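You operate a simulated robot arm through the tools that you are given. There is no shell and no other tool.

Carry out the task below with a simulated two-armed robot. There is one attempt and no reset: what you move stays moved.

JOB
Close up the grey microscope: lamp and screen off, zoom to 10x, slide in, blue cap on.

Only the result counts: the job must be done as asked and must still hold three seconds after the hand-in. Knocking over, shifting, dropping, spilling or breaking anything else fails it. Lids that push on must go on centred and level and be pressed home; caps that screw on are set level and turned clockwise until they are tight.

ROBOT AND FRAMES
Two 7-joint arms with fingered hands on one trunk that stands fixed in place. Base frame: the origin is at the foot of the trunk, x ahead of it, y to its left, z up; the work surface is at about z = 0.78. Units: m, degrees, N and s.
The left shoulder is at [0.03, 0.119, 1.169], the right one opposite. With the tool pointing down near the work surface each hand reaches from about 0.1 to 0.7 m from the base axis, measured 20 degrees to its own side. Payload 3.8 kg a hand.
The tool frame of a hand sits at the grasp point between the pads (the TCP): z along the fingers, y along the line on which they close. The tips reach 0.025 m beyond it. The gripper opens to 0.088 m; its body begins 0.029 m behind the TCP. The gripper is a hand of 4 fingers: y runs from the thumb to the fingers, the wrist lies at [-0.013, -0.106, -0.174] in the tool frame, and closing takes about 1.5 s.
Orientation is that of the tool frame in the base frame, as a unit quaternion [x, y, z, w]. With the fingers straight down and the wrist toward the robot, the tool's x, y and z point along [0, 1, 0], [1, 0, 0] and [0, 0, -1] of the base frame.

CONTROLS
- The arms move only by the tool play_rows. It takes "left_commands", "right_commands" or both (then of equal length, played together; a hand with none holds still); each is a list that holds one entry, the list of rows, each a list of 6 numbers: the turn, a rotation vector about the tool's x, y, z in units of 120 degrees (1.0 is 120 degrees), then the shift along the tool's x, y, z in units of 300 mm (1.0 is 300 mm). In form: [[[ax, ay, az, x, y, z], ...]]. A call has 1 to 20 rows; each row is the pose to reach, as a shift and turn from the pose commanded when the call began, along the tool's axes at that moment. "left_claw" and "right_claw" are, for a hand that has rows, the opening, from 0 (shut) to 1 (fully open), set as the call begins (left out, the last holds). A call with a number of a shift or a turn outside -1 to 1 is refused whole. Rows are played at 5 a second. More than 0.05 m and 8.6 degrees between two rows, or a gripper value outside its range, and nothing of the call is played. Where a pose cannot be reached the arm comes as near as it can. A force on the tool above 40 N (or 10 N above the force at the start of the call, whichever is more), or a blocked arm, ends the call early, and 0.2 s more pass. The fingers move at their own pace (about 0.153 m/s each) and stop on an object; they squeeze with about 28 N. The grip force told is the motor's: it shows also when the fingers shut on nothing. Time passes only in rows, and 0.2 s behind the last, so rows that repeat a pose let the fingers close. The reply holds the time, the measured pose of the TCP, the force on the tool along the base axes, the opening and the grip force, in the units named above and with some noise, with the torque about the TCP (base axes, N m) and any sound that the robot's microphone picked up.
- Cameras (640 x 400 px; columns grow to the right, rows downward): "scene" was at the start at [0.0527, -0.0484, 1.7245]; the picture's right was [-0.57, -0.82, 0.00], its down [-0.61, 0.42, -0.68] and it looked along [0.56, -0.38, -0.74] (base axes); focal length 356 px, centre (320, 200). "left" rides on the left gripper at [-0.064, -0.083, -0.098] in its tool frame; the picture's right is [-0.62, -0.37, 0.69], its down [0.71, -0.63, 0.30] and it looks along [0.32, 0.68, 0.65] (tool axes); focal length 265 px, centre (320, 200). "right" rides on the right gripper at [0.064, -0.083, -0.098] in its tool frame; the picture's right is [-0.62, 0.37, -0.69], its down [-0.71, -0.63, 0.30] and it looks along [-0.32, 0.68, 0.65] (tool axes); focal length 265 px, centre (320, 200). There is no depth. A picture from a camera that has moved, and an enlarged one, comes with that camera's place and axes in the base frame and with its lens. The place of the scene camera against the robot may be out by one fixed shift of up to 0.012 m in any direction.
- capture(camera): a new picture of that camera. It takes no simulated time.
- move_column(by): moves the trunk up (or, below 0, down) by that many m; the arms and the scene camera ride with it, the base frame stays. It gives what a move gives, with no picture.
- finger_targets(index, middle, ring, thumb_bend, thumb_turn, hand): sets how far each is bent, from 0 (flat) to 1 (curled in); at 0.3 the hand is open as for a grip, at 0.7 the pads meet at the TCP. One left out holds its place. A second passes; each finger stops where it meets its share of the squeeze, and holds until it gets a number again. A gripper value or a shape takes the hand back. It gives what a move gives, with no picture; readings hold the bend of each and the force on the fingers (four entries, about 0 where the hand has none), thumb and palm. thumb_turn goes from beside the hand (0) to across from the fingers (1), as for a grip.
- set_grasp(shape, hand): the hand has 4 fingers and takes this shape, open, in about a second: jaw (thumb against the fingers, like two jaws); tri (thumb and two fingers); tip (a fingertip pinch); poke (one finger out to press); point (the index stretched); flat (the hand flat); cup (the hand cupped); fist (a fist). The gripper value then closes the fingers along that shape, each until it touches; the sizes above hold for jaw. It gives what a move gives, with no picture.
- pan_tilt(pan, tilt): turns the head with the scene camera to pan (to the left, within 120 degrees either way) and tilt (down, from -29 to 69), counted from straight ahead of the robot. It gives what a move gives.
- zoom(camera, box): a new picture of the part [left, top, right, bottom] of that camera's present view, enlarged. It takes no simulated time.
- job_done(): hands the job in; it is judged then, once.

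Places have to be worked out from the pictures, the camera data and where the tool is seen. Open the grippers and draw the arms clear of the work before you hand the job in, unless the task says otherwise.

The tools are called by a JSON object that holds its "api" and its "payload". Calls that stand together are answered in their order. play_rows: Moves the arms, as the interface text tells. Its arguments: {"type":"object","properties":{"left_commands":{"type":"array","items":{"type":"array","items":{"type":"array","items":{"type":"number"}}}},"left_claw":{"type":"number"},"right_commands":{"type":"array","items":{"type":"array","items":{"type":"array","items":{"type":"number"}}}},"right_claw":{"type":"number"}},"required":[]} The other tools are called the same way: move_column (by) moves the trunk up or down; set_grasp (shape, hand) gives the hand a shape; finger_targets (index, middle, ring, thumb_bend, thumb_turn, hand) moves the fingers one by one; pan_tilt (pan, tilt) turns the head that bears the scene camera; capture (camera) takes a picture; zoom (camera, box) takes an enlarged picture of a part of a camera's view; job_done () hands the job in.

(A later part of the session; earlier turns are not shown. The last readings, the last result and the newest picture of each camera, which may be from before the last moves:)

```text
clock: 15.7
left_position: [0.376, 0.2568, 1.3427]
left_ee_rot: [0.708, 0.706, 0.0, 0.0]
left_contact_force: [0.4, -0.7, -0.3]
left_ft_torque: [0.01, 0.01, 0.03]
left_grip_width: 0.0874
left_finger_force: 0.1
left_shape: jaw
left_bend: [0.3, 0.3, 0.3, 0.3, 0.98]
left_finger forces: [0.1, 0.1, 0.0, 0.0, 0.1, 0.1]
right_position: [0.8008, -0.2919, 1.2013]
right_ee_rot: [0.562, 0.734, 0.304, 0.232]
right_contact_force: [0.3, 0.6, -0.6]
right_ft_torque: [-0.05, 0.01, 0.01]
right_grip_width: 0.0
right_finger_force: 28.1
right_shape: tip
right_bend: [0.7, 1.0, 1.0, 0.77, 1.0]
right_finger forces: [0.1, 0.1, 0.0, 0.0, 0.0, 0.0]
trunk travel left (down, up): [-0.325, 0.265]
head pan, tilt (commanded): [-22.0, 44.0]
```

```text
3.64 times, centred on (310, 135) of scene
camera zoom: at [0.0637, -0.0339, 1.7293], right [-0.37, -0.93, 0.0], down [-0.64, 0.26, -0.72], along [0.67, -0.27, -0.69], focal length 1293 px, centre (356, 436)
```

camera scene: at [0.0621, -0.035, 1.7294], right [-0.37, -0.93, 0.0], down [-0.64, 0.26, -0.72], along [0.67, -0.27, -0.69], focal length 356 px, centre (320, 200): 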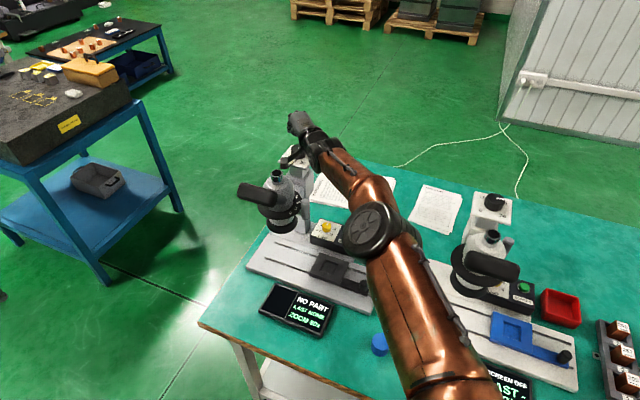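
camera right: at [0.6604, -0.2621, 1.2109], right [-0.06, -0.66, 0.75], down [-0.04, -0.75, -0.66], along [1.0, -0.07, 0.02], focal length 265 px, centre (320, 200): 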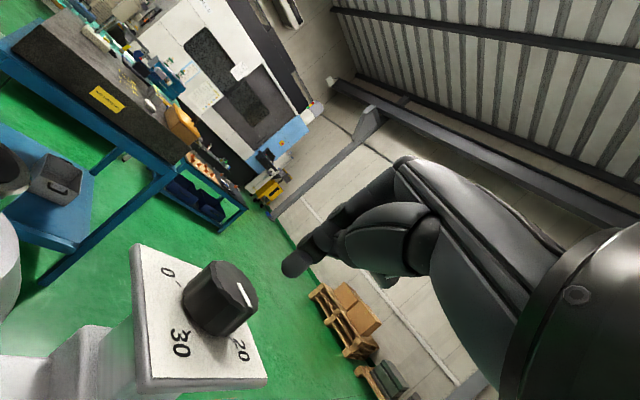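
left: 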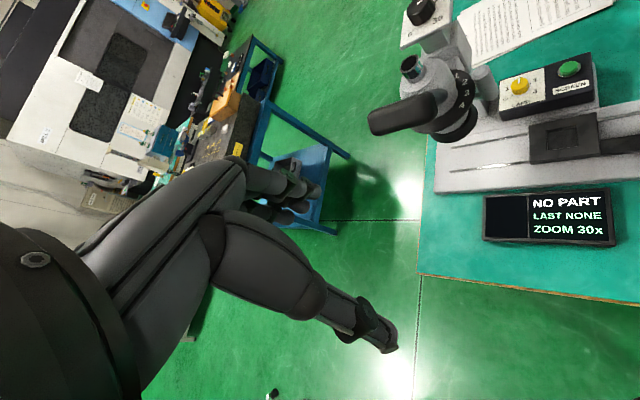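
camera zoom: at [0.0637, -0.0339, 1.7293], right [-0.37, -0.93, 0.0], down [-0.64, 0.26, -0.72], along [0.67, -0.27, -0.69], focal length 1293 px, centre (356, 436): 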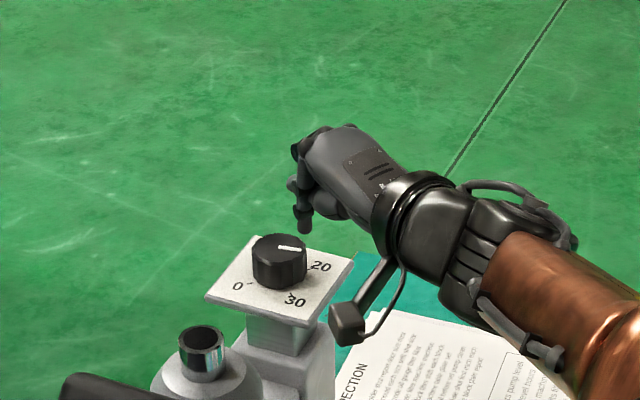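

The "tip" shape leaves a single index fingertip pointing nearly straight down, at about TCP + (0.011, 0, -0.026). I move it over the near-left part of the knob's top, 15 mm above.

{"api": "play_rows", "payload": {"right_commands": [[[0, 0, 0, 0.025, 0.003, 0.09], [0, 0, 0, 0.049, 0.0057, 0.177], [0, 0, 0, 0.049, 0.0057, 0.177]]]}}

{"api": "zoom", "payload": {"camera": "right", "box": [120, 200, 340, 380]}}

{"api": "zoom", "payload": {"camera": "scene", "box": [260, 110, 340, 180]}}

```text
clock: 16.4
left_position: [0.3768, 0.2575, 1.3412]
left_ee_rot: [0.707, 0.707, 0.0, 0.0]
left_contact_force: [-0.1, 0.0, -0.5]
left_ft_torque: [-0.01, -0.04, 0.0]
left_grip_width: 0.0877
left_finger_force: 0.1
left_shape: jaw
left_bend: [0.3, 0.3, 0.3, 0.3, 0.98]
left_finger forces: [0.0, 0.0, 0.0, 0.0, 0.0, 0.0]
right_position: [0.8174, -0.2496, 1.1832]
right_ee_rot: [0.562, 0.733, 0.304, 0.232]
right_contact_force: [-0.7, 0.0, -0.1]
right_ft_torque: [-0.02, 0.02, -0.01]
right_grip_width: 0.0001
right_finger_force: 27.8
right_shape: tip
right_bend: [0.7, 1.0, 1.0, 0.77, 1.0]
right_finger forces: [0.0, 0.1, 0.0, 0.0, 0.0, 0.1]
right hand out of reach, approached as far as the arm can: row 1, 2, 3
trunk travel left (down, up): [-0.325, 0.265]
head pan, tilt (commanded): [-22.0, 44.0]
```

```text
2.22 times, centred on (230, 290) of right
camera zoom: at [0.6767, -0.2206, 1.1926], right [-0.06, -0.66, 0.75], down [-0.04, -0.75, -0.66], along [1.0, -0.07, 0.02], focal length 590 px, centre (520, 0)
```

zoom: 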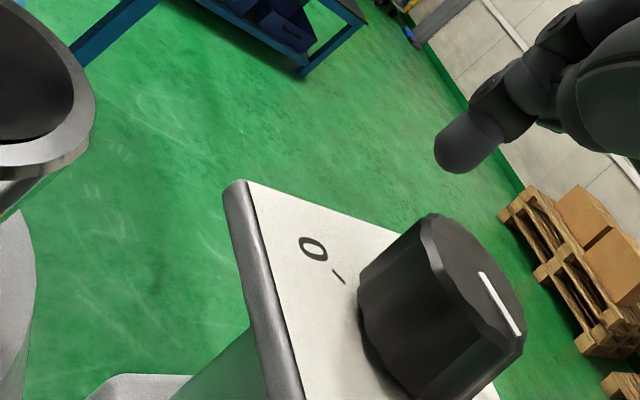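

```text
5.71 times, centred on (300, 145) of scene
camera zoom: at [0.0641, -0.0343, 1.7293], right [-0.37, -0.93, 0.0], down [-0.64, 0.26, -0.72], along [0.67, -0.27, -0.7], focal length 2032 px, centre (434, 514)
```

zoom: 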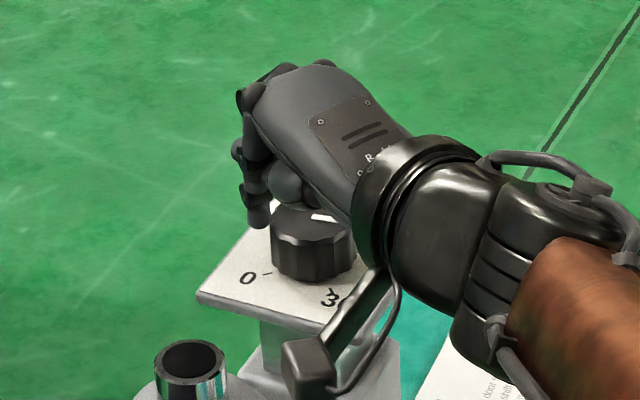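

The reach limit (wrist about 0.63 m out) is tighter than expected, so I back off to a 30° tilt / 10° yaw pose and will straighten the index for more length, then look at where its tip is.

{"api": "play_rows", "payload": {"right_commands": [[[0.031, -0.0064, 0.0083, -0.02, -0.03, -0.05], [0.062, -0.0128, 0.0166, -0.04, -0.06, -0.1], [0.093, -0.0192, 0.025, -0.06, -0.09, -0.15], [0.125, -0.0257, 0.0333, -0.081, -0.116, -0.195], [0.125, -0.0257, 0.0333, -0.081, -0.116, -0.195]]]}}

{"api": "finger_targets", "payload": {"hand": "right", "index": 0.35, "middle": 1.0, "ring": 1.0, "thumb_bend": 0.8, "thumb_turn": 1.0}}

{"api": "capture", "payload": {"camera": "right"}}

{"api": "zoom", "payload": {"camera": "scene", "box": [250, 100, 350, 180]}}

```text
clock: 17.6
left_position: [0.376, 0.2577, 1.3423]
left_ee_rot: [0.707, 0.708, 0.0, 0.0]
left_contact_force: [0.0, 0.3, -0.2]
left_ft_torque: [-0.02, 0.01, 0.0]
left_grip_width: 0.088
left_finger_force: 0.2
left_shape: jaw
left_bend: [0.3, 0.3, 0.3, 0.3, 0.98]
left_finger forces: [0.0, 0.0, 0.0, 0.0, 0.1, 0.0]
right_position: [0.7618, -0.2917, 1.2001]
right_ee_rot: [0.622, 0.74, 0.198, 0.166]
right_contact_force: [0.0, -0.4, -0.4]
right_ft_torque: [-0.02, 0.03, -0.03]
right_grip_width: 0.0001
right_finger_force: 28.7
right_shape: tip
right_bend: [0.7, 1.0, 1.0, 0.77, 1.0]
right_finger forces: [0.1, 0.0, 0.0, 0.1, 0.0, 0.1]
trunk travel left (down, up): [-0.325, 0.265]
head pan, tilt (commanded): [-22.0, 44.0]
```

```text
clock: 18.6
left_position: [0.3775, 0.258, 1.3426]
left_ee_rot: [0.707, 0.707, 0.001, 0.001]
left_contact_force: [-1.1, -0.3, -0.8]
left_ft_torque: [0.0, 0.0, 0.02]
left_grip_width: 0.0876
left_finger_force: 0.2
left_shape: jaw
left_bend: [0.3, 0.3, 0.3, 0.3, 0.98]
left_finger forces: [0.0, 0.0, 0.1, 0.0, 0.0, 0.1]
right_position: [0.7605, -0.2902, 1.1995]
right_ee_rot: [0.621, 0.74, 0.198, 0.167]
right_contact_force: [0.2, -0.1, 0.3]
right_ft_torque: [0.02, -0.03, -0.02]
right_grip_width: 0.0093
right_finger_force: 0.1
right_shape: fingers
right_bend: [0.7, 1.0, 1.0, 0.8, 1.0]
right_finger forces: [0.0, 0.1, 0.1, 0.0, 0.0, 0.0]
trunk travel left (down, up): [-0.325, 0.265]
head pan, tilt (commanded): [-22.0, 44.0]
```

```text
taken
camera right: at [0.6301, -0.2484, 1.2432], right [0.08, -0.62, 0.78], down [-0.26, -0.77, -0.58], along [0.96, -0.16, -0.22], focal length 265 px, centre (320, 200)
```

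right: 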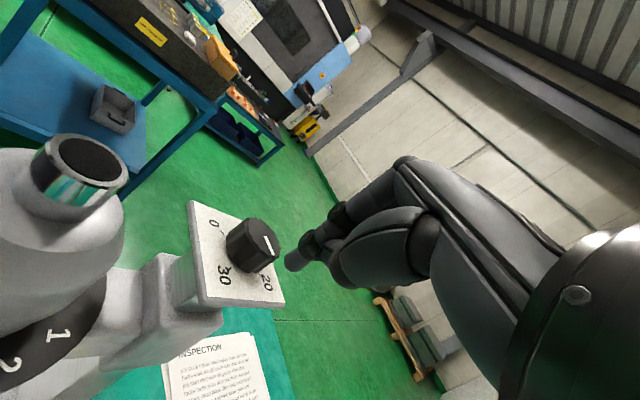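

```text
5.00 times, centred on (300, 140) of scene
camera zoom: at [0.0638, -0.0339, 1.7293], right [-0.37, -0.93, 0.0], down [-0.64, 0.26, -0.72], along [0.67, -0.27, -0.69], focal length 1778 px, centre (420, 500)
```

zoom: 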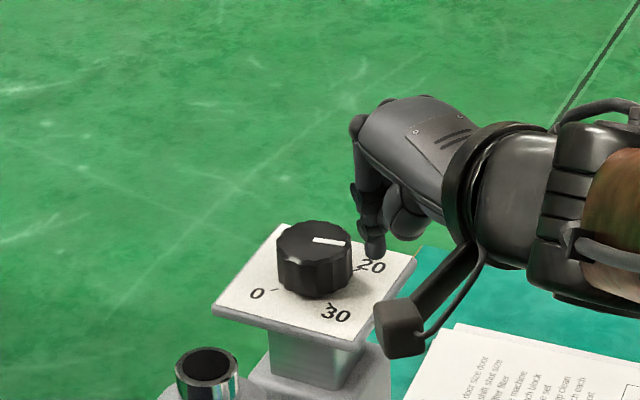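

The index still reads 0.7, so I ask again for 0.35 with the thumb tucked a little differently.

{"api": "finger_targets", "payload": {"hand": "right", "index": 0.35, "thumb_bend": 0.9}}

{"api": "zoom", "payload": {"camera": "scene", "box": [250, 100, 350, 180]}}

{"api": "zoom", "payload": {"camera": "right", "box": [170, 150, 430, 320]}}

```text
clock: 19.6
left_position: [0.3768, 0.2578, 1.3424]
left_ee_rot: [0.707, 0.707, 0.0, 0.0]
left_contact_force: [0.2, 0.4, 0.1]
left_ft_torque: [0.01, -0.01, 0.01]
left_grip_width: 0.0879
left_finger_force: 0.0
left_shape: jaw
left_bend: [0.3, 0.3, 0.3, 0.3, 0.98]
left_finger forces: [0.0, 0.0, 0.0, 0.0, 0.0, 0.1]
right_position: [0.7604, -0.2905, 1.2003]
right_ee_rot: [0.622, 0.739, 0.198, 0.166]
right_contact_force: [0.0, -0.4, -0.2]
right_ft_torque: [0.03, 0.01, 0.0]
right_grip_width: 0.0107
right_finger_force: 0.0
right_shape: fingers
right_bend: [0.7, 1.0, 1.0, 0.84, 1.0]
right_finger forces: [0.0, 0.0, 0.0, 0.0, 0.0, 0.0]
trunk travel left (down, up): [-0.325, 0.265]
head pan, tilt (commanded): [-22.0, 44.0]
```

```text
5.00 times, centred on (300, 140) of scene
camera zoom: at [0.0637, -0.0338, 1.7293], right [-0.37, -0.93, 0.0], down [-0.64, 0.26, -0.72], along [0.67, -0.27, -0.69], focal length 1778 px, centre (420, 500)
```

zoom: 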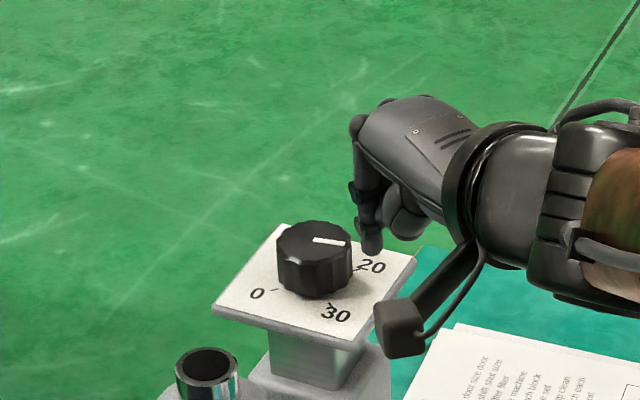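

```text
2.35 times, centred on (300, 235) of right
camera zoom: at [0.63, -0.2484, 1.2433], right [0.08, -0.62, 0.78], down [-0.26, -0.77, -0.58], along [0.96, -0.16, -0.22], focal length 624 px, centre (367, 118)
```

zoom: 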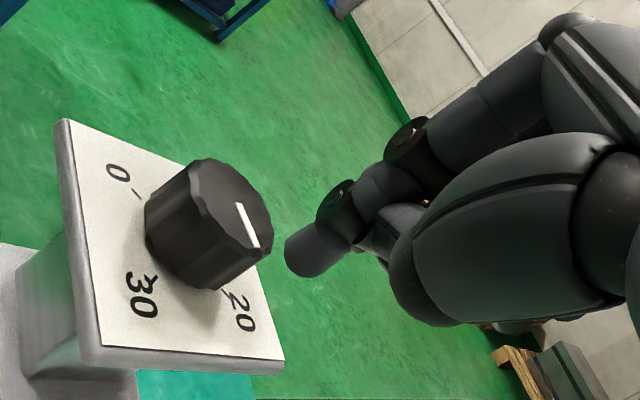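

The index and thumb seem interlocked. I re-open the tip shape (well clear in the air here) and then set index 0.35 and thumb folded from there.

{"api": "set_grasp", "payload": {"hand": "right", "shape": "tip"}}

{"api": "finger_targets", "payload": {"hand": "right", "index": 0.35, "thumb_bend": 0.9}}

{"api": "zoom", "payload": {"camera": "scene", "box": [250, 100, 350, 180]}}

{"api": "zoom", "payload": {"camera": "right", "box": [170, 150, 430, 320]}}

```text
clock: 20.6
left_position: [0.3775, 0.2568, 1.3427]
left_ee_rot: [0.707, 0.707, 0.0, 0.0]
left_contact_force: [0.0, -0.2, 0.5]
left_ft_torque: [0.03, 0.02, 0.0]
left_grip_width: 0.0875
left_finger_force: 0.1
left_shape: jaw
left_bend: [0.3, 0.3, 0.3, 0.3, 0.98]
left_finger forces: [0.0, 0.0, 0.0, 0.0, 0.0, 0.0]
right_position: [0.7613, -0.2901, 1.2]
right_ee_rot: [0.621, 0.74, 0.199, 0.166]
right_contact_force: [0.4, 0.2, -0.8]
right_ft_torque: [0.02, 0.0, 0.03]
right_grip_width: 0.0877
right_finger_force: 0.1
right_shape: tip
right_bend: [0.3, 0.98, 0.99, 0.3, 0.98]
right_finger forces: [0.0, 0.0, 0.1, 0.1, 0.0, 0.0]
trunk travel left (down, up): [-0.325, 0.265]
head pan, tilt (commanded): [-22.0, 44.0]
```

```text
clock: 21.6
left_position: [0.3771, 0.2573, 1.3429]
left_ee_rot: [0.707, 0.708, 0.0, 0.0]
left_contact_force: [0.7, -0.6, -0.5]
left_ft_torque: [0.01, -0.03, 0.0]
left_grip_width: 0.0879
left_finger_force: 0.1
left_shape: jaw
left_bend: [0.3, 0.3, 0.3, 0.3, 0.98]
left_finger forces: [0.1, 0.0, 0.0, 0.0, 0.1, 0.0]
right_position: [0.7605, -0.2908, 1.2]
right_ee_rot: [0.621, 0.74, 0.199, 0.166]
right_contact_force: [0.0, -0.7, 0.1]
right_ft_torque: [0.03, -0.01, 0.03]
right_grip_width: 0.0153
right_finger_force: 0.0
right_shape: fingers
right_bend: [0.35, 0.98, 0.99, 0.9, 0.98]
right_finger forces: [0.0, 0.1, 0.0, 0.0, 0.0, 0.0]
trunk travel left (down, up): [-0.325, 0.265]
head pan, tilt (commanded): [-22.0, 44.0]
```

```text
5.00 times, centred on (300, 140) of scene
camera zoom: at [0.0637, -0.0338, 1.7293], right [-0.37, -0.93, 0.0], down [-0.64, 0.26, -0.72], along [0.67, -0.27, -0.69], focal length 1778 px, centre (420, 500)
```

zoom: 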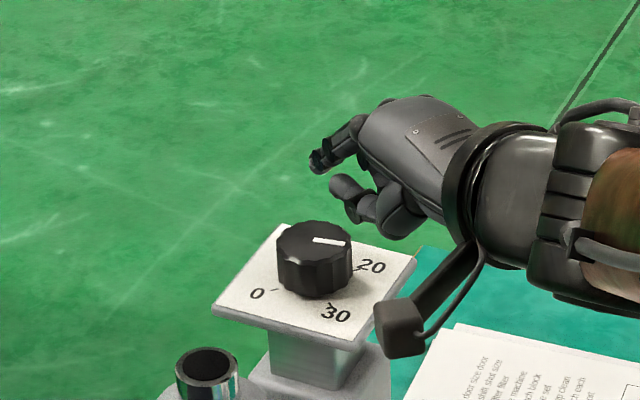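

```text
2.35 times, centred on (300, 235) of right
camera zoom: at [0.63, -0.2484, 1.2433], right [0.08, -0.62, 0.78], down [-0.26, -0.77, -0.58], along [0.96, -0.16, -0.22], focal length 624 px, centre (367, 118)
```

zoom: 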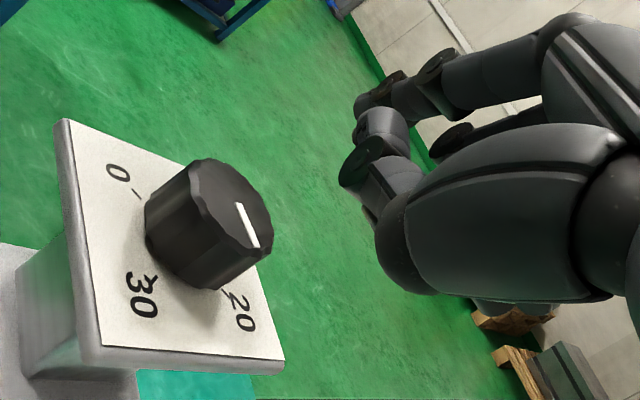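

The index now extends forward freely. I lower its tip a bit with bend 0.5 and tuck the thumb fully so the tip is clearly the lowest point.

{"api": "finger_targets", "payload": {"hand": "right", "index": 0.35, "thumb_bend": 1.0}}

{"api": "finger_targets", "payload": {"hand": "right", "index": 0.5}}

{"api": "zoom", "payload": {"camera": "scene", "box": [250, 100, 350, 180]}}

{"api": "zoom", "payload": {"camera": "right", "box": [170, 150, 430, 320]}}

```text
clock: 22.6
left_position: [0.3755, 0.2579, 1.3422]
left_ee_rot: [0.707, 0.707, 0.0, 0.0]
left_contact_force: [0.1, 1.2, -0.2]
left_ft_torque: [0.0, 0.0, -0.03]
left_grip_width: 0.088
left_finger_force: 0.0
left_shape: jaw
left_bend: [0.3, 0.3, 0.3, 0.3, 0.98]
left_finger forces: [0.0, 0.0, 0.1, 0.0, 0.0, 0.0]
right_position: [0.7609, -0.2915, 1.2007]
right_ee_rot: [0.621, 0.74, 0.198, 0.167]
right_contact_force: [0.5, 1.0, -0.2]
right_ft_torque: [-0.01, -0.02, 0.02]
right_grip_width: 0.0181
right_finger_force: 0.1
right_shape: fingers
right_bend: [0.34, 0.98, 0.99, 0.97, 0.97]
right_finger forces: [0.0, 0.1, 0.1, 0.0, 0.1, 0.1]
trunk travel left (down, up): [-0.325, 0.265]
head pan, tilt (commanded): [-22.0, 44.0]
```

```text
clock: 23.6
left_position: [0.3759, 0.2567, 1.3429]
left_ee_rot: [0.708, 0.706, 0.0, 0.0]
left_contact_force: [-0.1, -1.0, 0.3]
left_ft_torque: [0.01, -0.02, 0.01]
left_grip_width: 0.0874
left_finger_force: 0.0
left_shape: jaw
left_bend: [0.3, 0.3, 0.3, 0.3, 0.98]
left_finger forces: [0.0, 0.0, 0.0, 0.0, 0.1, 0.0]
right_position: [0.7594, -0.2913, 1.201]
right_ee_rot: [0.621, 0.74, 0.198, 0.166]
right_contact_force: [-0.1, -1.1, 0.6]
right_ft_torque: [0.01, -0.02, 0.01]
right_grip_width: 0.0156
right_finger_force: 0.0
right_shape: fingers
right_bend: [0.4, 0.98, 0.99, 0.97, 0.97]
right_finger forces: [0.1, 0.0, 0.0, 0.0, 0.1, 0.1]
trunk travel left (down, up): [-0.325, 0.265]
head pan, tilt (commanded): [-22.0, 44.0]
```

```text
5.00 times, centred on (300, 140) of scene
camera zoom: at [0.0637, -0.0338, 1.7293], right [-0.37, -0.93, 0.0], down [-0.64, 0.26, -0.72], along [0.67, -0.27, -0.69], focal length 1778 px, centre (420, 500)
```

zoom: 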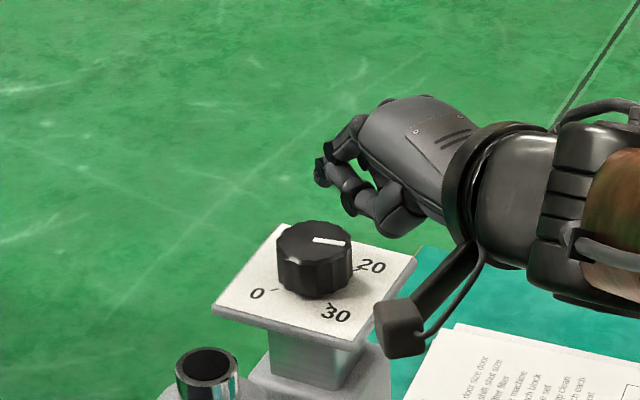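

```text
2.35 times, centred on (300, 235) of right
camera zoom: at [0.63, -0.2484, 1.2432], right [0.08, -0.62, 0.78], down [-0.26, -0.77, -0.58], along [0.96, -0.16, -0.22], focal length 624 px, centre (367, 118)
```

zoom: 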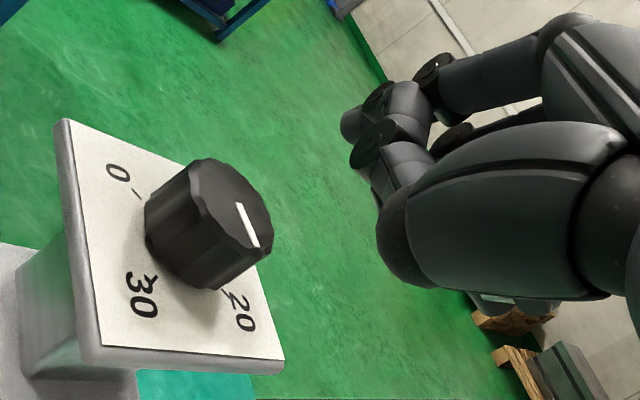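

The index tip (braced by the thumb) now sits at about TCP + (0.059, 0.011, -0.008). I bring it over the near-left part of the knob top, about 12 mm above.

{"api": "play_rows", "payload": {"right_commands": [[[0, 0, 0, 0.013, -0.006, 0.108], [0, 0, 0, 0.0254, -0.0119, 0.2164], [0, 0, 0, 0.0254, -0.0119, 0.2164]]]}}

{"api": "zoom", "payload": {"camera": "scene", "box": [260, 120, 340, 180]}}

{"api": "zoom", "payload": {"camera": "right", "box": [170, 150, 430, 320]}}

```text
clock: 24.4
left_position: [0.3759, 0.2574, 1.3424]
left_ee_rot: [0.707, 0.707, 0.0, 0.0]
left_contact_force: [-0.3, 0.7, -1.4]
left_ft_torque: [0.01, -0.01, -0.01]
left_grip_width: 0.0875
left_finger_force: 0.0
left_shape: jaw
left_bend: [0.3, 0.3, 0.3, 0.3, 0.98]
left_finger forces: [0.0, 0.0, 0.1, 0.1, 0.0, 0.1]
right_position: [0.786, -0.2793, 1.1416]
right_ee_rot: [0.621, 0.739, 0.199, 0.167]
right_contact_force: [0.3, -0.9, 3.2]
right_ft_torque: [0.06, -0.15, 0.01]
right_grip_width: 0.0159
right_finger_force: 1.1
right_shape: fingers
right_bend: [0.4, 0.98, 0.99, 0.97, 0.97]
right_finger forces: [2.6, 0.0, 0.0, 0.0, 0.0, 0.0]
trunk travel left (down, up): [-0.325, 0.265]
head pan, tilt (commanded): [-22.0, 44.0]
```

```text
6.67 times, centred on (300, 150) of scene
camera zoom: at [0.0629, -0.034, 1.7294], right [-0.37, -0.93, 0.0], down [-0.64, 0.26, -0.72], along [0.67, -0.27, -0.69], focal length 2370 px, centre (453, 533)
```

zoom: 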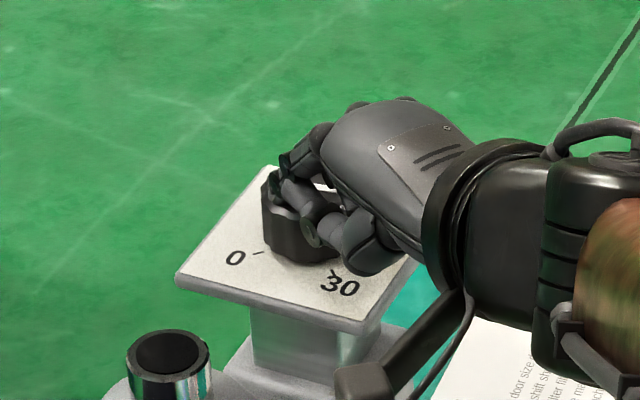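

```text
2.35 times, centred on (300, 235) of right
camera zoom: at [0.6557, -0.2362, 1.1854], right [0.08, -0.62, 0.78], down [-0.26, -0.77, -0.58], along [0.96, -0.16, -0.22], focal length 624 px, centre (367, 118)
```

zoom: 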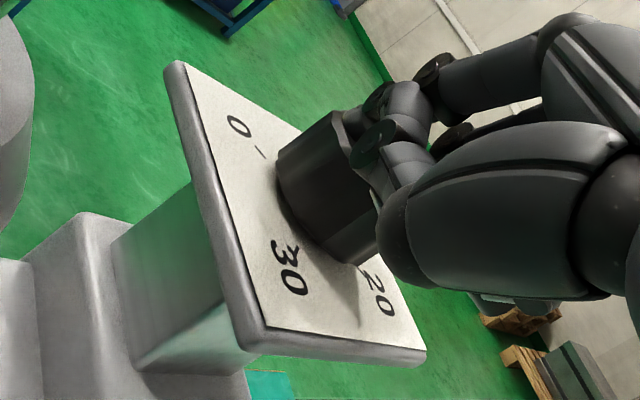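

Contact already: 3 N upward with the index on the knob's top, so the top is a bit higher than estimated. I press 3 mm more to read force and torque, which tell me where the contact point lies.

{"api": "play_rows", "payload": {"right_commands": [[[0, 0, 0, 0, -0.005, 0.0087], [0, 0, 0, 0, -0.005, 0.0087]]]}}

```text
clock: 24.9
left_position: [0.3751, 0.2576, 1.3427]
left_ee_rot: [0.707, 0.707, 0.001, 0.0]
left_contact_force: [0.1, -0.6, 0.5]
left_ft_torque: [0.03, 0.0, 0.03]
left_grip_width: 0.0876
left_finger_force: 0.1
left_shape: jaw
left_bend: [0.3, 0.3, 0.3, 0.3, 0.98]
left_finger forces: [0.1, 0.0, 0.0, 0.1, 0.0, 0.0]
right_position: [0.7863, -0.2789, 1.1418]
right_ee_rot: [0.621, 0.74, 0.2, 0.167]
right_contact_force: [-1.1, -1.5, 8.6]
right_ft_torque: [0.09, -0.34, -0.04]
right_grip_width: 0.0161
right_finger_force: 4.2
right_shape: fingers
right_bend: [0.39, 0.98, 0.99, 0.97, 0.97]
right_finger forces: [8.2, 0.0, 0.2, 0.0, 0.1, 0.1]
trunk travel left (down, up): [-0.325, 0.265]
head pan, tilt (commanded): [-22.0, 44.0]
```

Stiffness is about 1.8 N/mm, pressing 8.6 N; torque puts the contact at ≈[0.828, -0.265], which with re-fitted views means the knob's centre is ≈[0.827, -0.279] and the tip sits on its left part. I drag the tip counter-clockwise through about 60°.

{"api": "play_rows", "payload": {"right_commands": [[[0, 0, 0, 0.0025, -0.0096, -0.0055], [0, 0, 0, 0.0019, -0.0193, -0.0112], [0, 0, 0, -0.0016, -0.029, -0.0167], [0, 0, 0, -0.0073, -0.0372, -0.0215], [0, 0, 0, -0.0073, -0.0372, -0.0215]]]}}

{"api": "zoom", "payload": {"camera": "scene", "box": [260, 120, 340, 180]}}

{"api": "zoom", "payload": {"camera": "scene", "box": [240, 260, 360, 350]}}

{"api": "zoom", "payload": {"camera": "right", "box": [170, 150, 430, 320]}}

```text
clock: 26.1
left_position: [0.3764, 0.2583, 1.3424]
left_ee_rot: [0.707, 0.708, 0.0, 0.0]
left_contact_force: [-0.1, 0.1, 0.2]
left_ft_torque: [0.01, 0.0, -0.03]
left_grip_width: 0.0878
left_finger_force: 0.0
left_shape: jaw
left_bend: [0.3, 0.3, 0.3, 0.3, 0.98]
left_finger forces: [0.0, 0.1, 0.0, 0.0, 0.1, 0.0]
right_position: [0.775, -0.2823, 1.1389]
right_ee_rot: [0.62, 0.741, 0.198, 0.166]
right_contact_force: [2.7, 2.2, 5.6]
right_ft_torque: [0.1, -0.23, 0.03]
right_grip_width: 0.0171
right_finger_force: 2.2
right_shape: fingers
right_bend: [0.37, 0.98, 0.99, 0.97, 0.97]
right_finger forces: [5.0, 0.0, 0.0, 0.0, 0.0, 0.0]
trunk travel left (down, up): [-0.325, 0.265]
head pan, tilt (commanded): [-22.0, 44.0]
```

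```text
6.67 times, centred on (300, 150) of scene
camera zoom: at [0.0634, -0.033, 1.7293], right [-0.37, -0.93, 0.0], down [-0.64, 0.26, -0.72], along [0.67, -0.27, -0.69], focal length 2370 px, centre (453, 533)
```

zoom: 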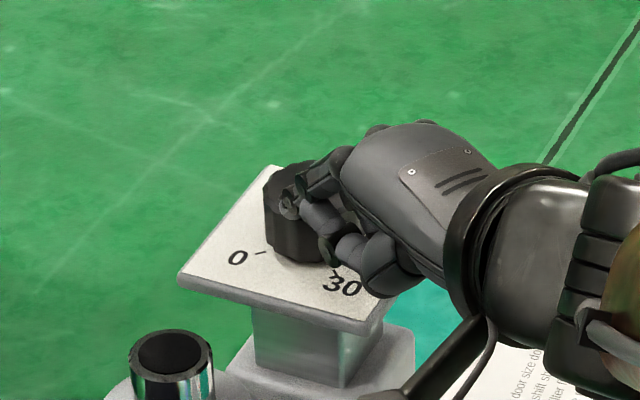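

```text
4.44 times, centred on (300, 305) of scene
camera zoom: at [0.0634, -0.033, 1.7293], right [-0.37, -0.93, 0.0], down [-0.64, 0.26, -0.72], along [0.67, -0.27, -0.69], focal length 1580 px, centre (409, -267)
```

zoom: 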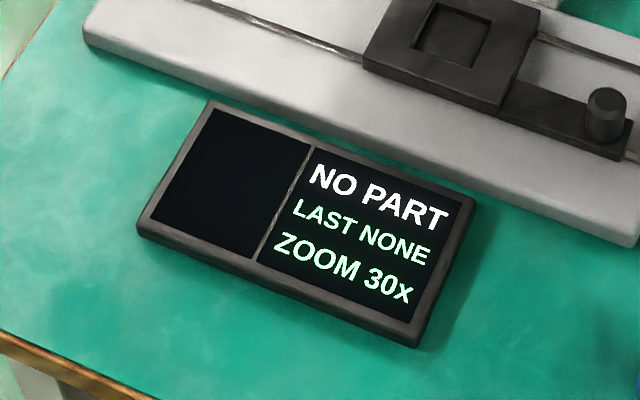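

```text
2.35 times, centred on (300, 235) of right
camera zoom: at [0.6436, -0.2388, 1.1818], right [0.08, -0.61, 0.78], down [-0.26, -0.77, -0.58], along [0.96, -0.16, -0.22], focal length 624 px, centre (367, 118)
```

zoom: 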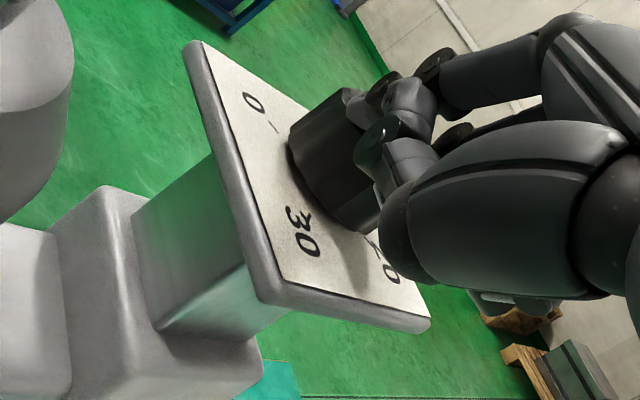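

The display still reads 30x; the hand hides the pointer, so I lift a few centimetres and check whether the knob turned.

{"api": "play_rows", "payload": {"right_commands": [[[0, 0, 0, 0, 0.04, -0.07], [0, 0, 0, 0, 0.08, -0.14], [0, 0, 0, 0, 0.08, -0.14]]]}}

{"api": "zoom", "payload": {"camera": "scene", "box": [250, 110, 350, 180]}}

{"api": "zoom", "payload": {"camera": "right", "box": [170, 150, 430, 320]}}

```text
clock: 26.9
left_position: [0.3759, 0.2571, 1.3417]
left_ee_rot: [0.706, 0.708, 0.0, 0.0]
left_contact_force: [0.3, 0.5, 0.7]
left_ft_torque: [-0.01, 0.01, -0.03]
left_grip_width: 0.0876
left_finger_force: 0.0
left_shape: jaw
left_bend: [0.3, 0.3, 0.3, 0.3, 0.98]
left_finger forces: [0.0, 0.0, 0.1, 0.0, 0.1, 0.1]
right_position: [0.7749, -0.2823, 1.1861]
right_ee_rot: [0.621, 0.74, 0.198, 0.166]
right_contact_force: [0.2, 0.0, -0.6]
right_ft_torque: [-0.01, 0.01, 0.01]
right_grip_width: 0.0156
right_finger_force: 0.0
right_shape: fingers
right_bend: [0.4, 0.98, 0.99, 0.97, 0.97]
right_finger forces: [0.0, 0.1, 0.0, 0.1, 0.0, 0.1]
trunk travel left (down, up): [-0.325, 0.265]
head pan, tilt (commanded): [-22.0, 44.0]
```

```text
5.71 times, centred on (300, 145) of scene
camera zoom: at [0.0641, -0.0344, 1.7293], right [-0.37, -0.93, 0.0], down [-0.64, 0.26, -0.72], along [0.67, -0.27, -0.7], focal length 2032 px, centre (434, 514)
```

zoom: 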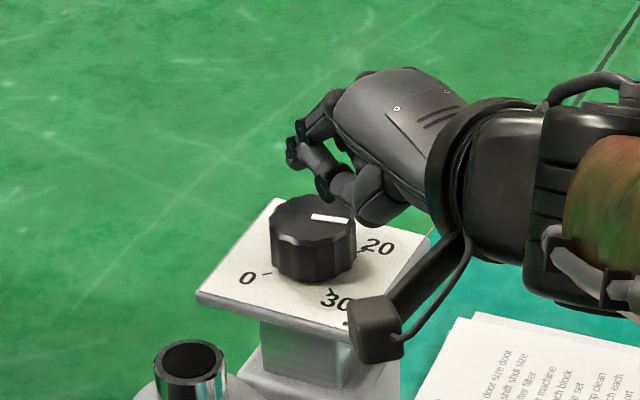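

```text
2.35 times, centred on (300, 235) of right
camera zoom: at [0.6442, -0.2397, 1.2296], right [0.08, -0.62, 0.78], down [-0.26, -0.77, -0.58], along [0.96, -0.16, -0.23], focal length 624 px, centre (367, 118)
```

zoom: 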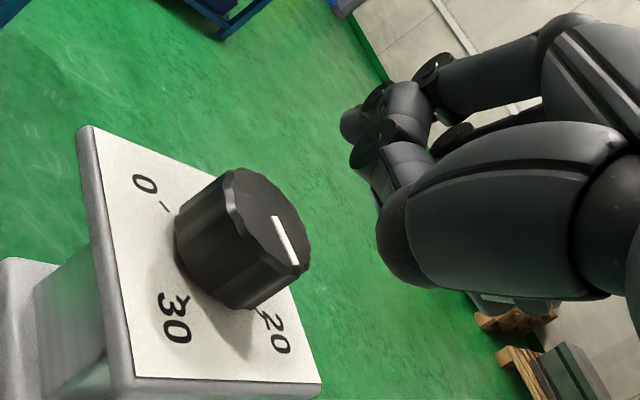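

The knob did not turn: light top friction (~0.04 Nm) is too little. I'll try a side drag instead: press the laterally stiff index against the knob's right wall and orbit it counter-clockwise; first I position the hand (yaw 0) above the near-right side.

{"api": "play_rows", "payload": {"right_commands": [[[0, -0.02, 0.036, -0.044, -0.047, 0.003], [0, -0.0417, 0.0722, -0.087, -0.094, 0.007], [0, -0.0417, 0.0722, -0.087, -0.094, 0.007]]]}}

{"api": "zoom", "payload": {"camera": "right", "box": [170, 150, 430, 320]}}

{"api": "zoom", "payload": {"camera": "scene", "box": [260, 120, 340, 180]}}

```text
clock: 27.8
left_position: [0.3766, 0.2572, 1.3417]
left_ee_rot: [0.707, 0.708, 0.0, 0.0]
left_contact_force: [0.5, -0.2, 0.2]
left_ft_torque: [0.04, -0.01, 0.01]
left_grip_width: 0.0873
left_finger_force: 0.1
left_shape: jaw
left_bend: [0.3, 0.3, 0.3, 0.3, 0.98]
left_finger forces: [0.1, 0.0, 0.1, 0.0, 0.0, 0.1]
right_position: [0.7568, -0.313, 1.1703]
right_ee_rot: [0.683, 0.683, 0.183, 0.183]
right_contact_force: [-0.1, 0.5, 0.4]
right_ft_torque: [0.02, -0.02, 0.0]
right_grip_width: 0.0156
right_finger_force: 0.0
right_shape: fingers
right_bend: [0.4, 0.98, 0.99, 0.97, 0.97]
right_finger forces: [0.1, 0.1, 0.0, 0.0, 0.0, 0.0]
trunk travel left (down, up): [-0.325, 0.265]
head pan, tilt (commanded): [-22.0, 44.0]
```

```text
2.35 times, centred on (300, 235) of right
camera zoom: at [0.6353, -0.2462, 1.2144], right [-0.03, -0.62, 0.78], down [-0.39, -0.71, -0.58], along [0.92, -0.32, -0.22], focal length 624 px, centre (367, 118)
```

zoom: 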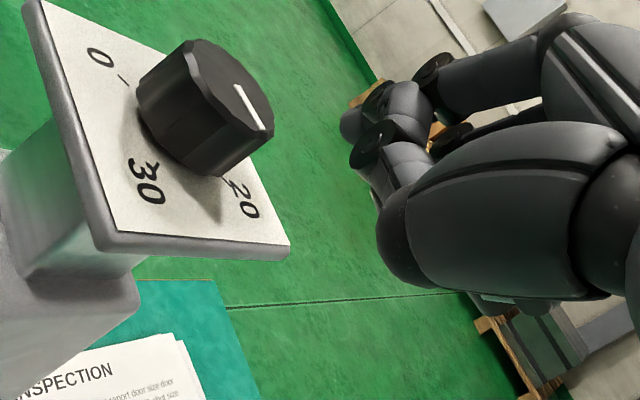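

```text
6.67 times, centred on (300, 150) of scene
camera zoom: at [0.0637, -0.0338, 1.7293], right [-0.37, -0.93, 0.0], down [-0.64, 0.26, -0.72], along [0.67, -0.27, -0.69], focal length 2370 px, centre (453, 533)
```

zoom: 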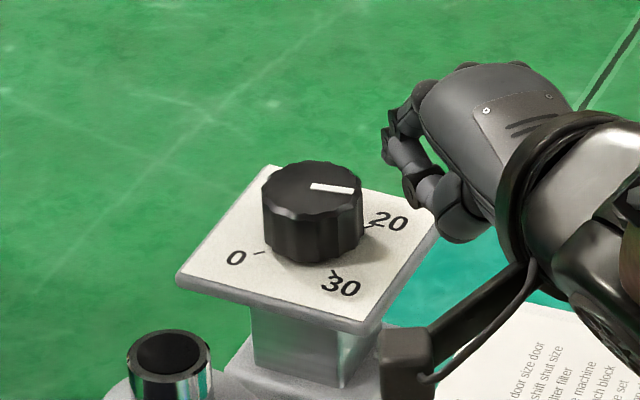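

Tip and knob line up as computed (tip about 36 mm out at the near-right). I lower the tip beside the knob and ease it in against the near-right wall to check the force.

{"api": "play_rows", "payload": {"right_commands": [[[0, 0, 0, 0, -0.035, 0.0606], [0, 0, 0, 0, -0.07, 0.1213], [0, 0, 0, 0.019, -0.0535, 0.1308], [0, 0, 0, 0.0233, -0.0406, 0.1383], [0, 0, 0, 0.0203, -0.027, 0.1461], [0, 0, 0, 0.0203, -0.027, 0.1461]]]}}

{"api": "zoom", "payload": {"camera": "scene", "box": [260, 120, 340, 180]}}

{"api": "zoom", "payload": {"camera": "right", "box": [170, 100, 430, 270]}}

```text
clock: 29.1
left_position: [0.3767, 0.2574, 1.3429]
left_ee_rot: [0.707, 0.707, 0.0, 0.0]
left_contact_force: [0.2, -1.4, 0.0]
left_ft_torque: [-0.03, -0.01, 0.02]
left_grip_width: 0.0876
left_finger_force: 0.1
left_shape: jaw
left_bend: [0.3, 0.3, 0.3, 0.3, 0.98]
left_finger forces: [0.0, 0.0, 0.0, 0.1, 0.1, 0.0]
right_position: [0.7734, -0.3058, 1.1298]
right_ee_rot: [0.683, 0.684, 0.183, 0.183]
right_contact_force: [0.1, 0.0, 0.3]
right_ft_torque: [0.0, 0.01, -0.03]
right_grip_width: 0.0157
right_finger_force: 0.2
right_shape: fingers
right_bend: [0.4, 0.98, 0.99, 0.97, 0.97]
right_finger forces: [0.2, 0.0, 0.0, 0.1, 0.1, 0.0]
trunk travel left (down, up): [-0.325, 0.265]
head pan, tilt (commanded): [-22.0, 44.0]
```

```text
6.67 times, centred on (300, 150) of scene
camera zoom: at [0.0636, -0.0337, 1.7293], right [-0.37, -0.93, 0.0], down [-0.64, 0.26, -0.72], along [0.67, -0.27, -0.69], focal length 2370 px, centre (453, 533)
```

zoom: 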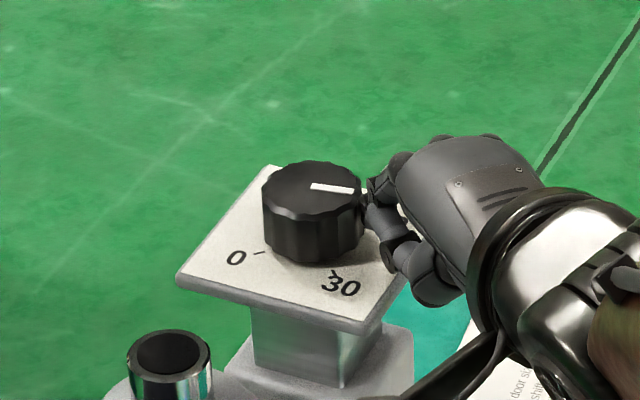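

```text
2.35 times, centred on (300, 185) of right
camera zoom: at [0.6511, -0.242, 1.173], right [-0.03, -0.62, 0.78], down [-0.39, -0.71, -0.58], along [0.92, -0.32, -0.22], focal length 624 px, centre (367, 235)
```

zoom: 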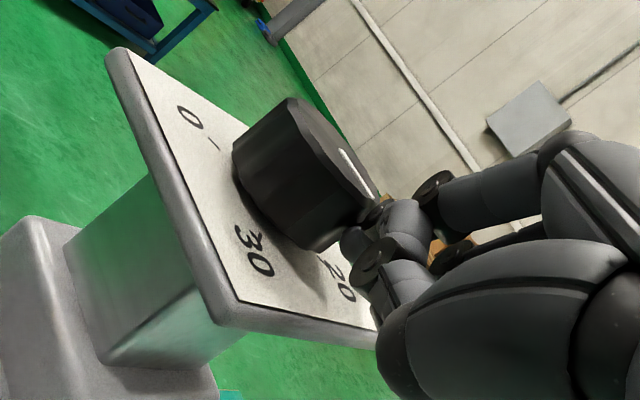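

The fingertip is just beside the knob's right wall with no force yet. I press in about 5 mm and orbit forward (counter-clockwise) a first stretch, reading forces.

{"api": "play_rows", "payload": {"right_commands": [[[0, 0, 0, 0.0167, 0.0156, 0.009], [0, 0, 0, 0.0145, 0.0212, 0.0122], [0, 0, 0, 0.012, 0.0268, 0.0155], [0, 0, 0, 0.0097, 0.0387, 0.0223], [0, 0, 0, 0.0097, 0.0387, 0.0223]]]}}

{"api": "zoom", "payload": {"camera": "scene", "box": [260, 120, 340, 180]}}

```text
clock: 30.4
left_position: [0.3765, 0.257, 1.3435]
left_ee_rot: [0.707, 0.707, 0.001, 0.0]
left_contact_force: [0.3, 0.0, -0.2]
left_ft_torque: [0.02, 0.01, 0.0]
left_grip_width: 0.0877
left_finger_force: 0.0
left_shape: jaw
left_bend: [0.3, 0.3, 0.3, 0.3, 0.98]
left_finger forces: [0.1, 0.0, 0.0, 0.0, 0.1, 0.0]
right_position: [0.7841, -0.3044, 1.1293]
right_ee_rot: [0.684, 0.682, 0.182, 0.183]
right_contact_force: [-4.7, -7.5, 0.6]
right_ft_torque: [-0.02, -0.06, -0.28]
right_grip_width: 0.0154
right_finger_force: 4.5
right_shape: fingers
right_bend: [0.46, 0.98, 0.99, 0.97, 0.96]
right_finger forces: [8.9, 0.1, 0.0, 0.0, 0.0, 0.1]
trunk travel left (down, up): [-0.325, 0.265]
head pan, tilt (commanded): [-22.0, 44.0]
```

```text
6.67 times, centred on (300, 150) of scene
camera zoom: at [0.0626, -0.0355, 1.7293], right [-0.37, -0.93, 0.0], down [-0.64, 0.26, -0.72], along [0.67, -0.27, -0.69], focal length 2370 px, centre (453, 533)
```

zoom: 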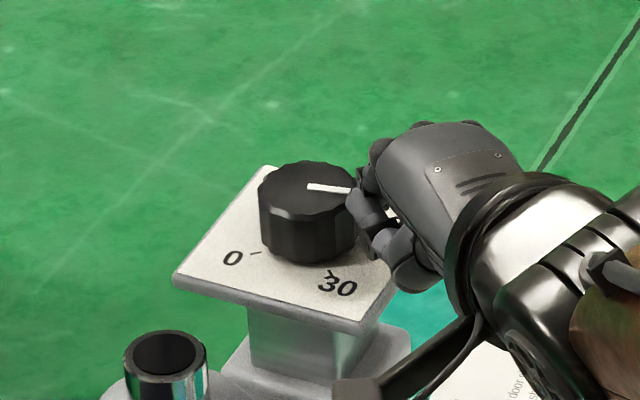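

Force is 9 N but no rotation yet (applied torque about 0.06 Nm). I press about 3 mm harder sideways and push forward along the wall to raise the torque.

{"api": "play_rows", "payload": {"right_commands": [[[0, 0, 0, 0.005, 0, 0], [0, 0, 0, 0.01, 0, 0], [0, 0, 0, 0.01, 0.0087, 0.005], [0, 0, 0, 0.01, 0.0173, 0.01], [0, 0, 0, 0.01, 0.026, 0.015], [0, 0, 0, 0.01, 0.0346, 0.02]]]}}

{"api": "zoom", "payload": {"camera": "scene", "box": [260, 120, 340, 180]}}

{"api": "zoom", "payload": {"camera": "right", "box": [170, 100, 430, 270]}}

```text
clock: 31.8
left_position: [0.3743, 0.2547, 1.3449]
left_ee_rot: [0.707, 0.707, 0.001, 0.0]
left_contact_force: [-0.7, -0.3, 0.0]
left_ft_torque: [-0.01, -0.01, 0.0]
left_grip_width: 0.0875
left_finger_force: 0.0
left_shape: jaw
left_bend: [0.3, 0.3, 0.3, 0.3, 0.98]
left_finger forces: [0.1, 0.1, 0.0, 0.0, 0.0, 0.0]
right_position: [0.7952, -0.3044, 1.1315]
right_ee_rot: [0.683, 0.682, 0.184, 0.185]
right_contact_force: [-13.1, -18.4, 6.4]
right_ft_torque: [0.16, -0.24, -0.4]
right_grip_width: 0.0157
right_finger_force: 13.0
right_shape: fingers
right_bend: [0.52, 0.98, 0.99, 0.97, 0.96]
right_finger forces: [27.1, 0.0, 0.1, 0.0, 0.0, 0.1]
trunk travel left (down, up): [-0.325, 0.265]
head pan, tilt (commanded): [-22.0, 44.0]
```

```text
6.67 times, centred on (300, 150) of scene
camera zoom: at [0.06, -0.0376, 1.7294], right [-0.37, -0.93, 0.0], down [-0.64, 0.26, -0.72], along [0.67, -0.27, -0.69], focal length 2370 px, centre (453, 533)
```

zoom: 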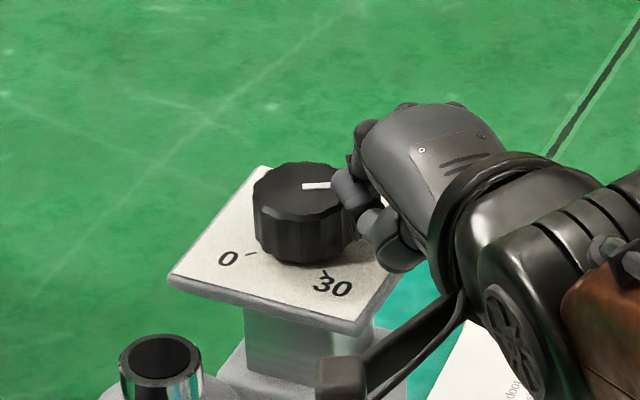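

```text
2.35 times, centred on (300, 185) of right
camera zoom: at [0.6738, -0.24, 1.1741], right [-0.03, -0.62, 0.78], down [-0.39, -0.71, -0.58], along [0.92, -0.33, -0.22], focal length 624 px, centre (367, 235)
```

zoom: 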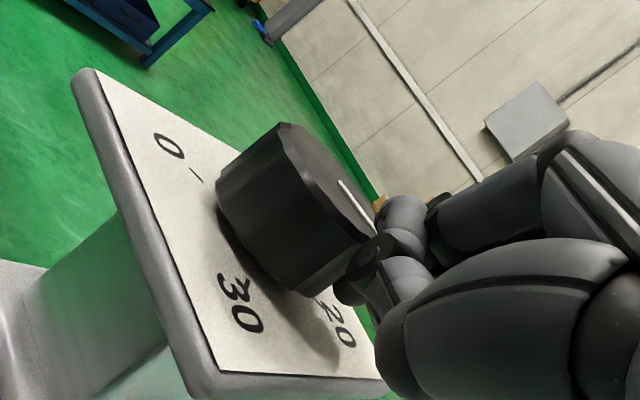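

Forces rose to 23 N and the pointer may have begun to turn slightly. I zoom further to judge its angle.

{"api": "zoom", "payload": {"camera": "scene", "box": [285, 132, 315, 157]}}

{"api": "zoom", "payload": {"camera": "scene", "box": [280, 285, 340, 335]}}

```text
16.00 times, centred on (300, 144) of scene
camera zoom: at [0.06, -0.0376, 1.7294], right [-0.37, -0.93, 0.0], down [-0.64, 0.26, -0.72], along [0.67, -0.27, -0.69], focal length 5689 px, centre (640, 1088)
```

zoom: 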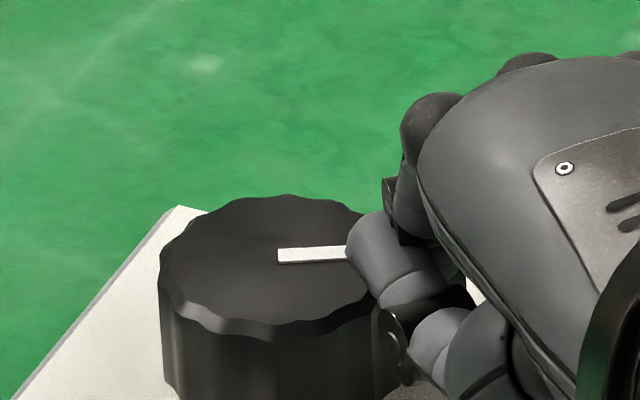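

```text
8.00 times, centred on (310, 310) of scene
camera zoom: at [0.06, -0.0376, 1.7294], right [-0.37, -0.93, 0.0], down [-0.64, 0.26, -0.72], along [0.67, -0.27, -0.69], focal length 2844 px, centre (400, -680)
```

zoom: 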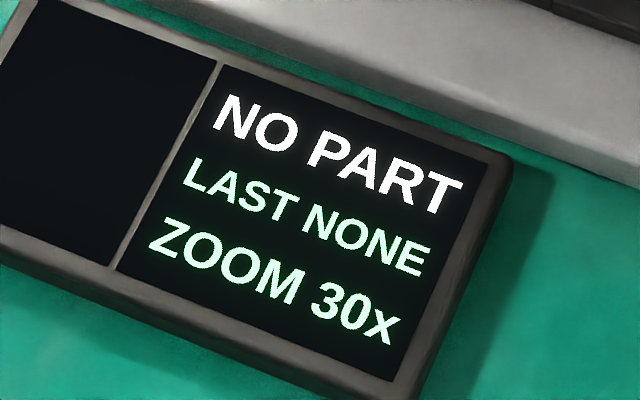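

The close zoom shows the pointer now at about -105° (it was -121°): the knob does turn, 16° so far. I continue pushing forward along the right wall.

{"api": "play_rows", "payload": {"right_commands": [[[0, 0, 0, 0.001, 0.0087, 0.005], [0, 0, 0, 0.002, 0.0173, 0.01], [0, 0, 0, 0.003, 0.026, 0.015], [0, 0, 0, 0.004, 0.0346, 0.02], [0, 0, 0, 0.005, 0.0433, 0.025]]]}}

{"api": "zoom", "payload": {"camera": "scene", "box": [280, 130, 320, 160]}}

{"api": "zoom", "payload": {"camera": "scene", "box": [230, 130, 390, 340]}}

```text
clock: 33.0
left_position: [0.3736, 0.255, 1.3436]
left_ee_rot: [0.707, 0.707, 0.002, 0.0]
left_contact_force: [0.5, -0.5, -0.1]
left_ft_torque: [0.0, 0.0, 0.0]
left_grip_width: 0.0874
left_finger_force: 0.0
left_shape: jaw
left_bend: [0.3, 0.3, 0.3, 0.3, 0.98]
left_finger forces: [0.0, 0.0, 0.0, 0.0, 0.1, 0.0]
right_position: [0.8071, -0.3046, 1.1293]
right_ee_rot: [0.684, 0.681, 0.185, 0.184]
right_contact_force: [-10.8, -18.6, 3.5]
right_ft_torque: [0.2, -0.12, -0.28]
right_grip_width: 0.0164
right_finger_force: 14.9
right_shape: fingers
right_bend: [0.48, 0.98, 0.99, 0.98, 0.97]
right_finger forces: [18.3, 0.0, 0.0, 0.1, 10.9, 0.0]
trunk travel left (down, up): [-0.325, 0.265]
head pan, tilt (commanded): [-22.0, 44.0]
```

```text
13.33 times, centred on (300, 145) of scene
camera zoom: at [0.0608, -0.0372, 1.7294], right [-0.37, -0.93, 0.0], down [-0.64, 0.26, -0.72], along [0.67, -0.27, -0.69], focal length 4741 px, centre (587, 933)
```

zoom: 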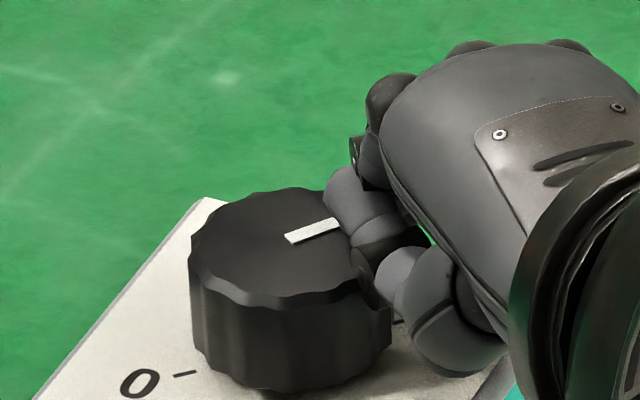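

```text
1.90 times, centred on (310, 235) of scene
camera zoom: at [0.0608, -0.0372, 1.7294], right [-0.37, -0.93, 0.0], down [-0.64, 0.26, -0.72], along [0.67, -0.27, -0.69], focal length 677 px, centre (339, 133)
```

zoom: 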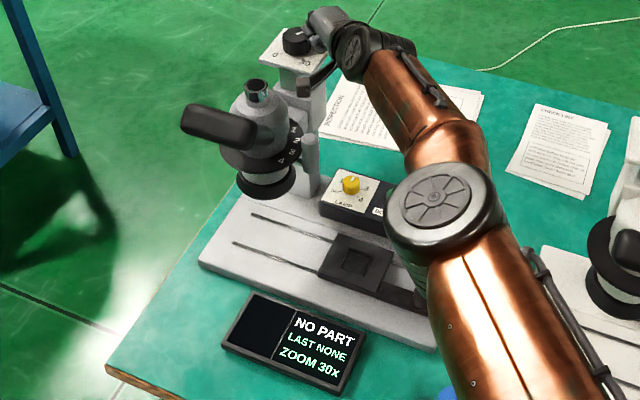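

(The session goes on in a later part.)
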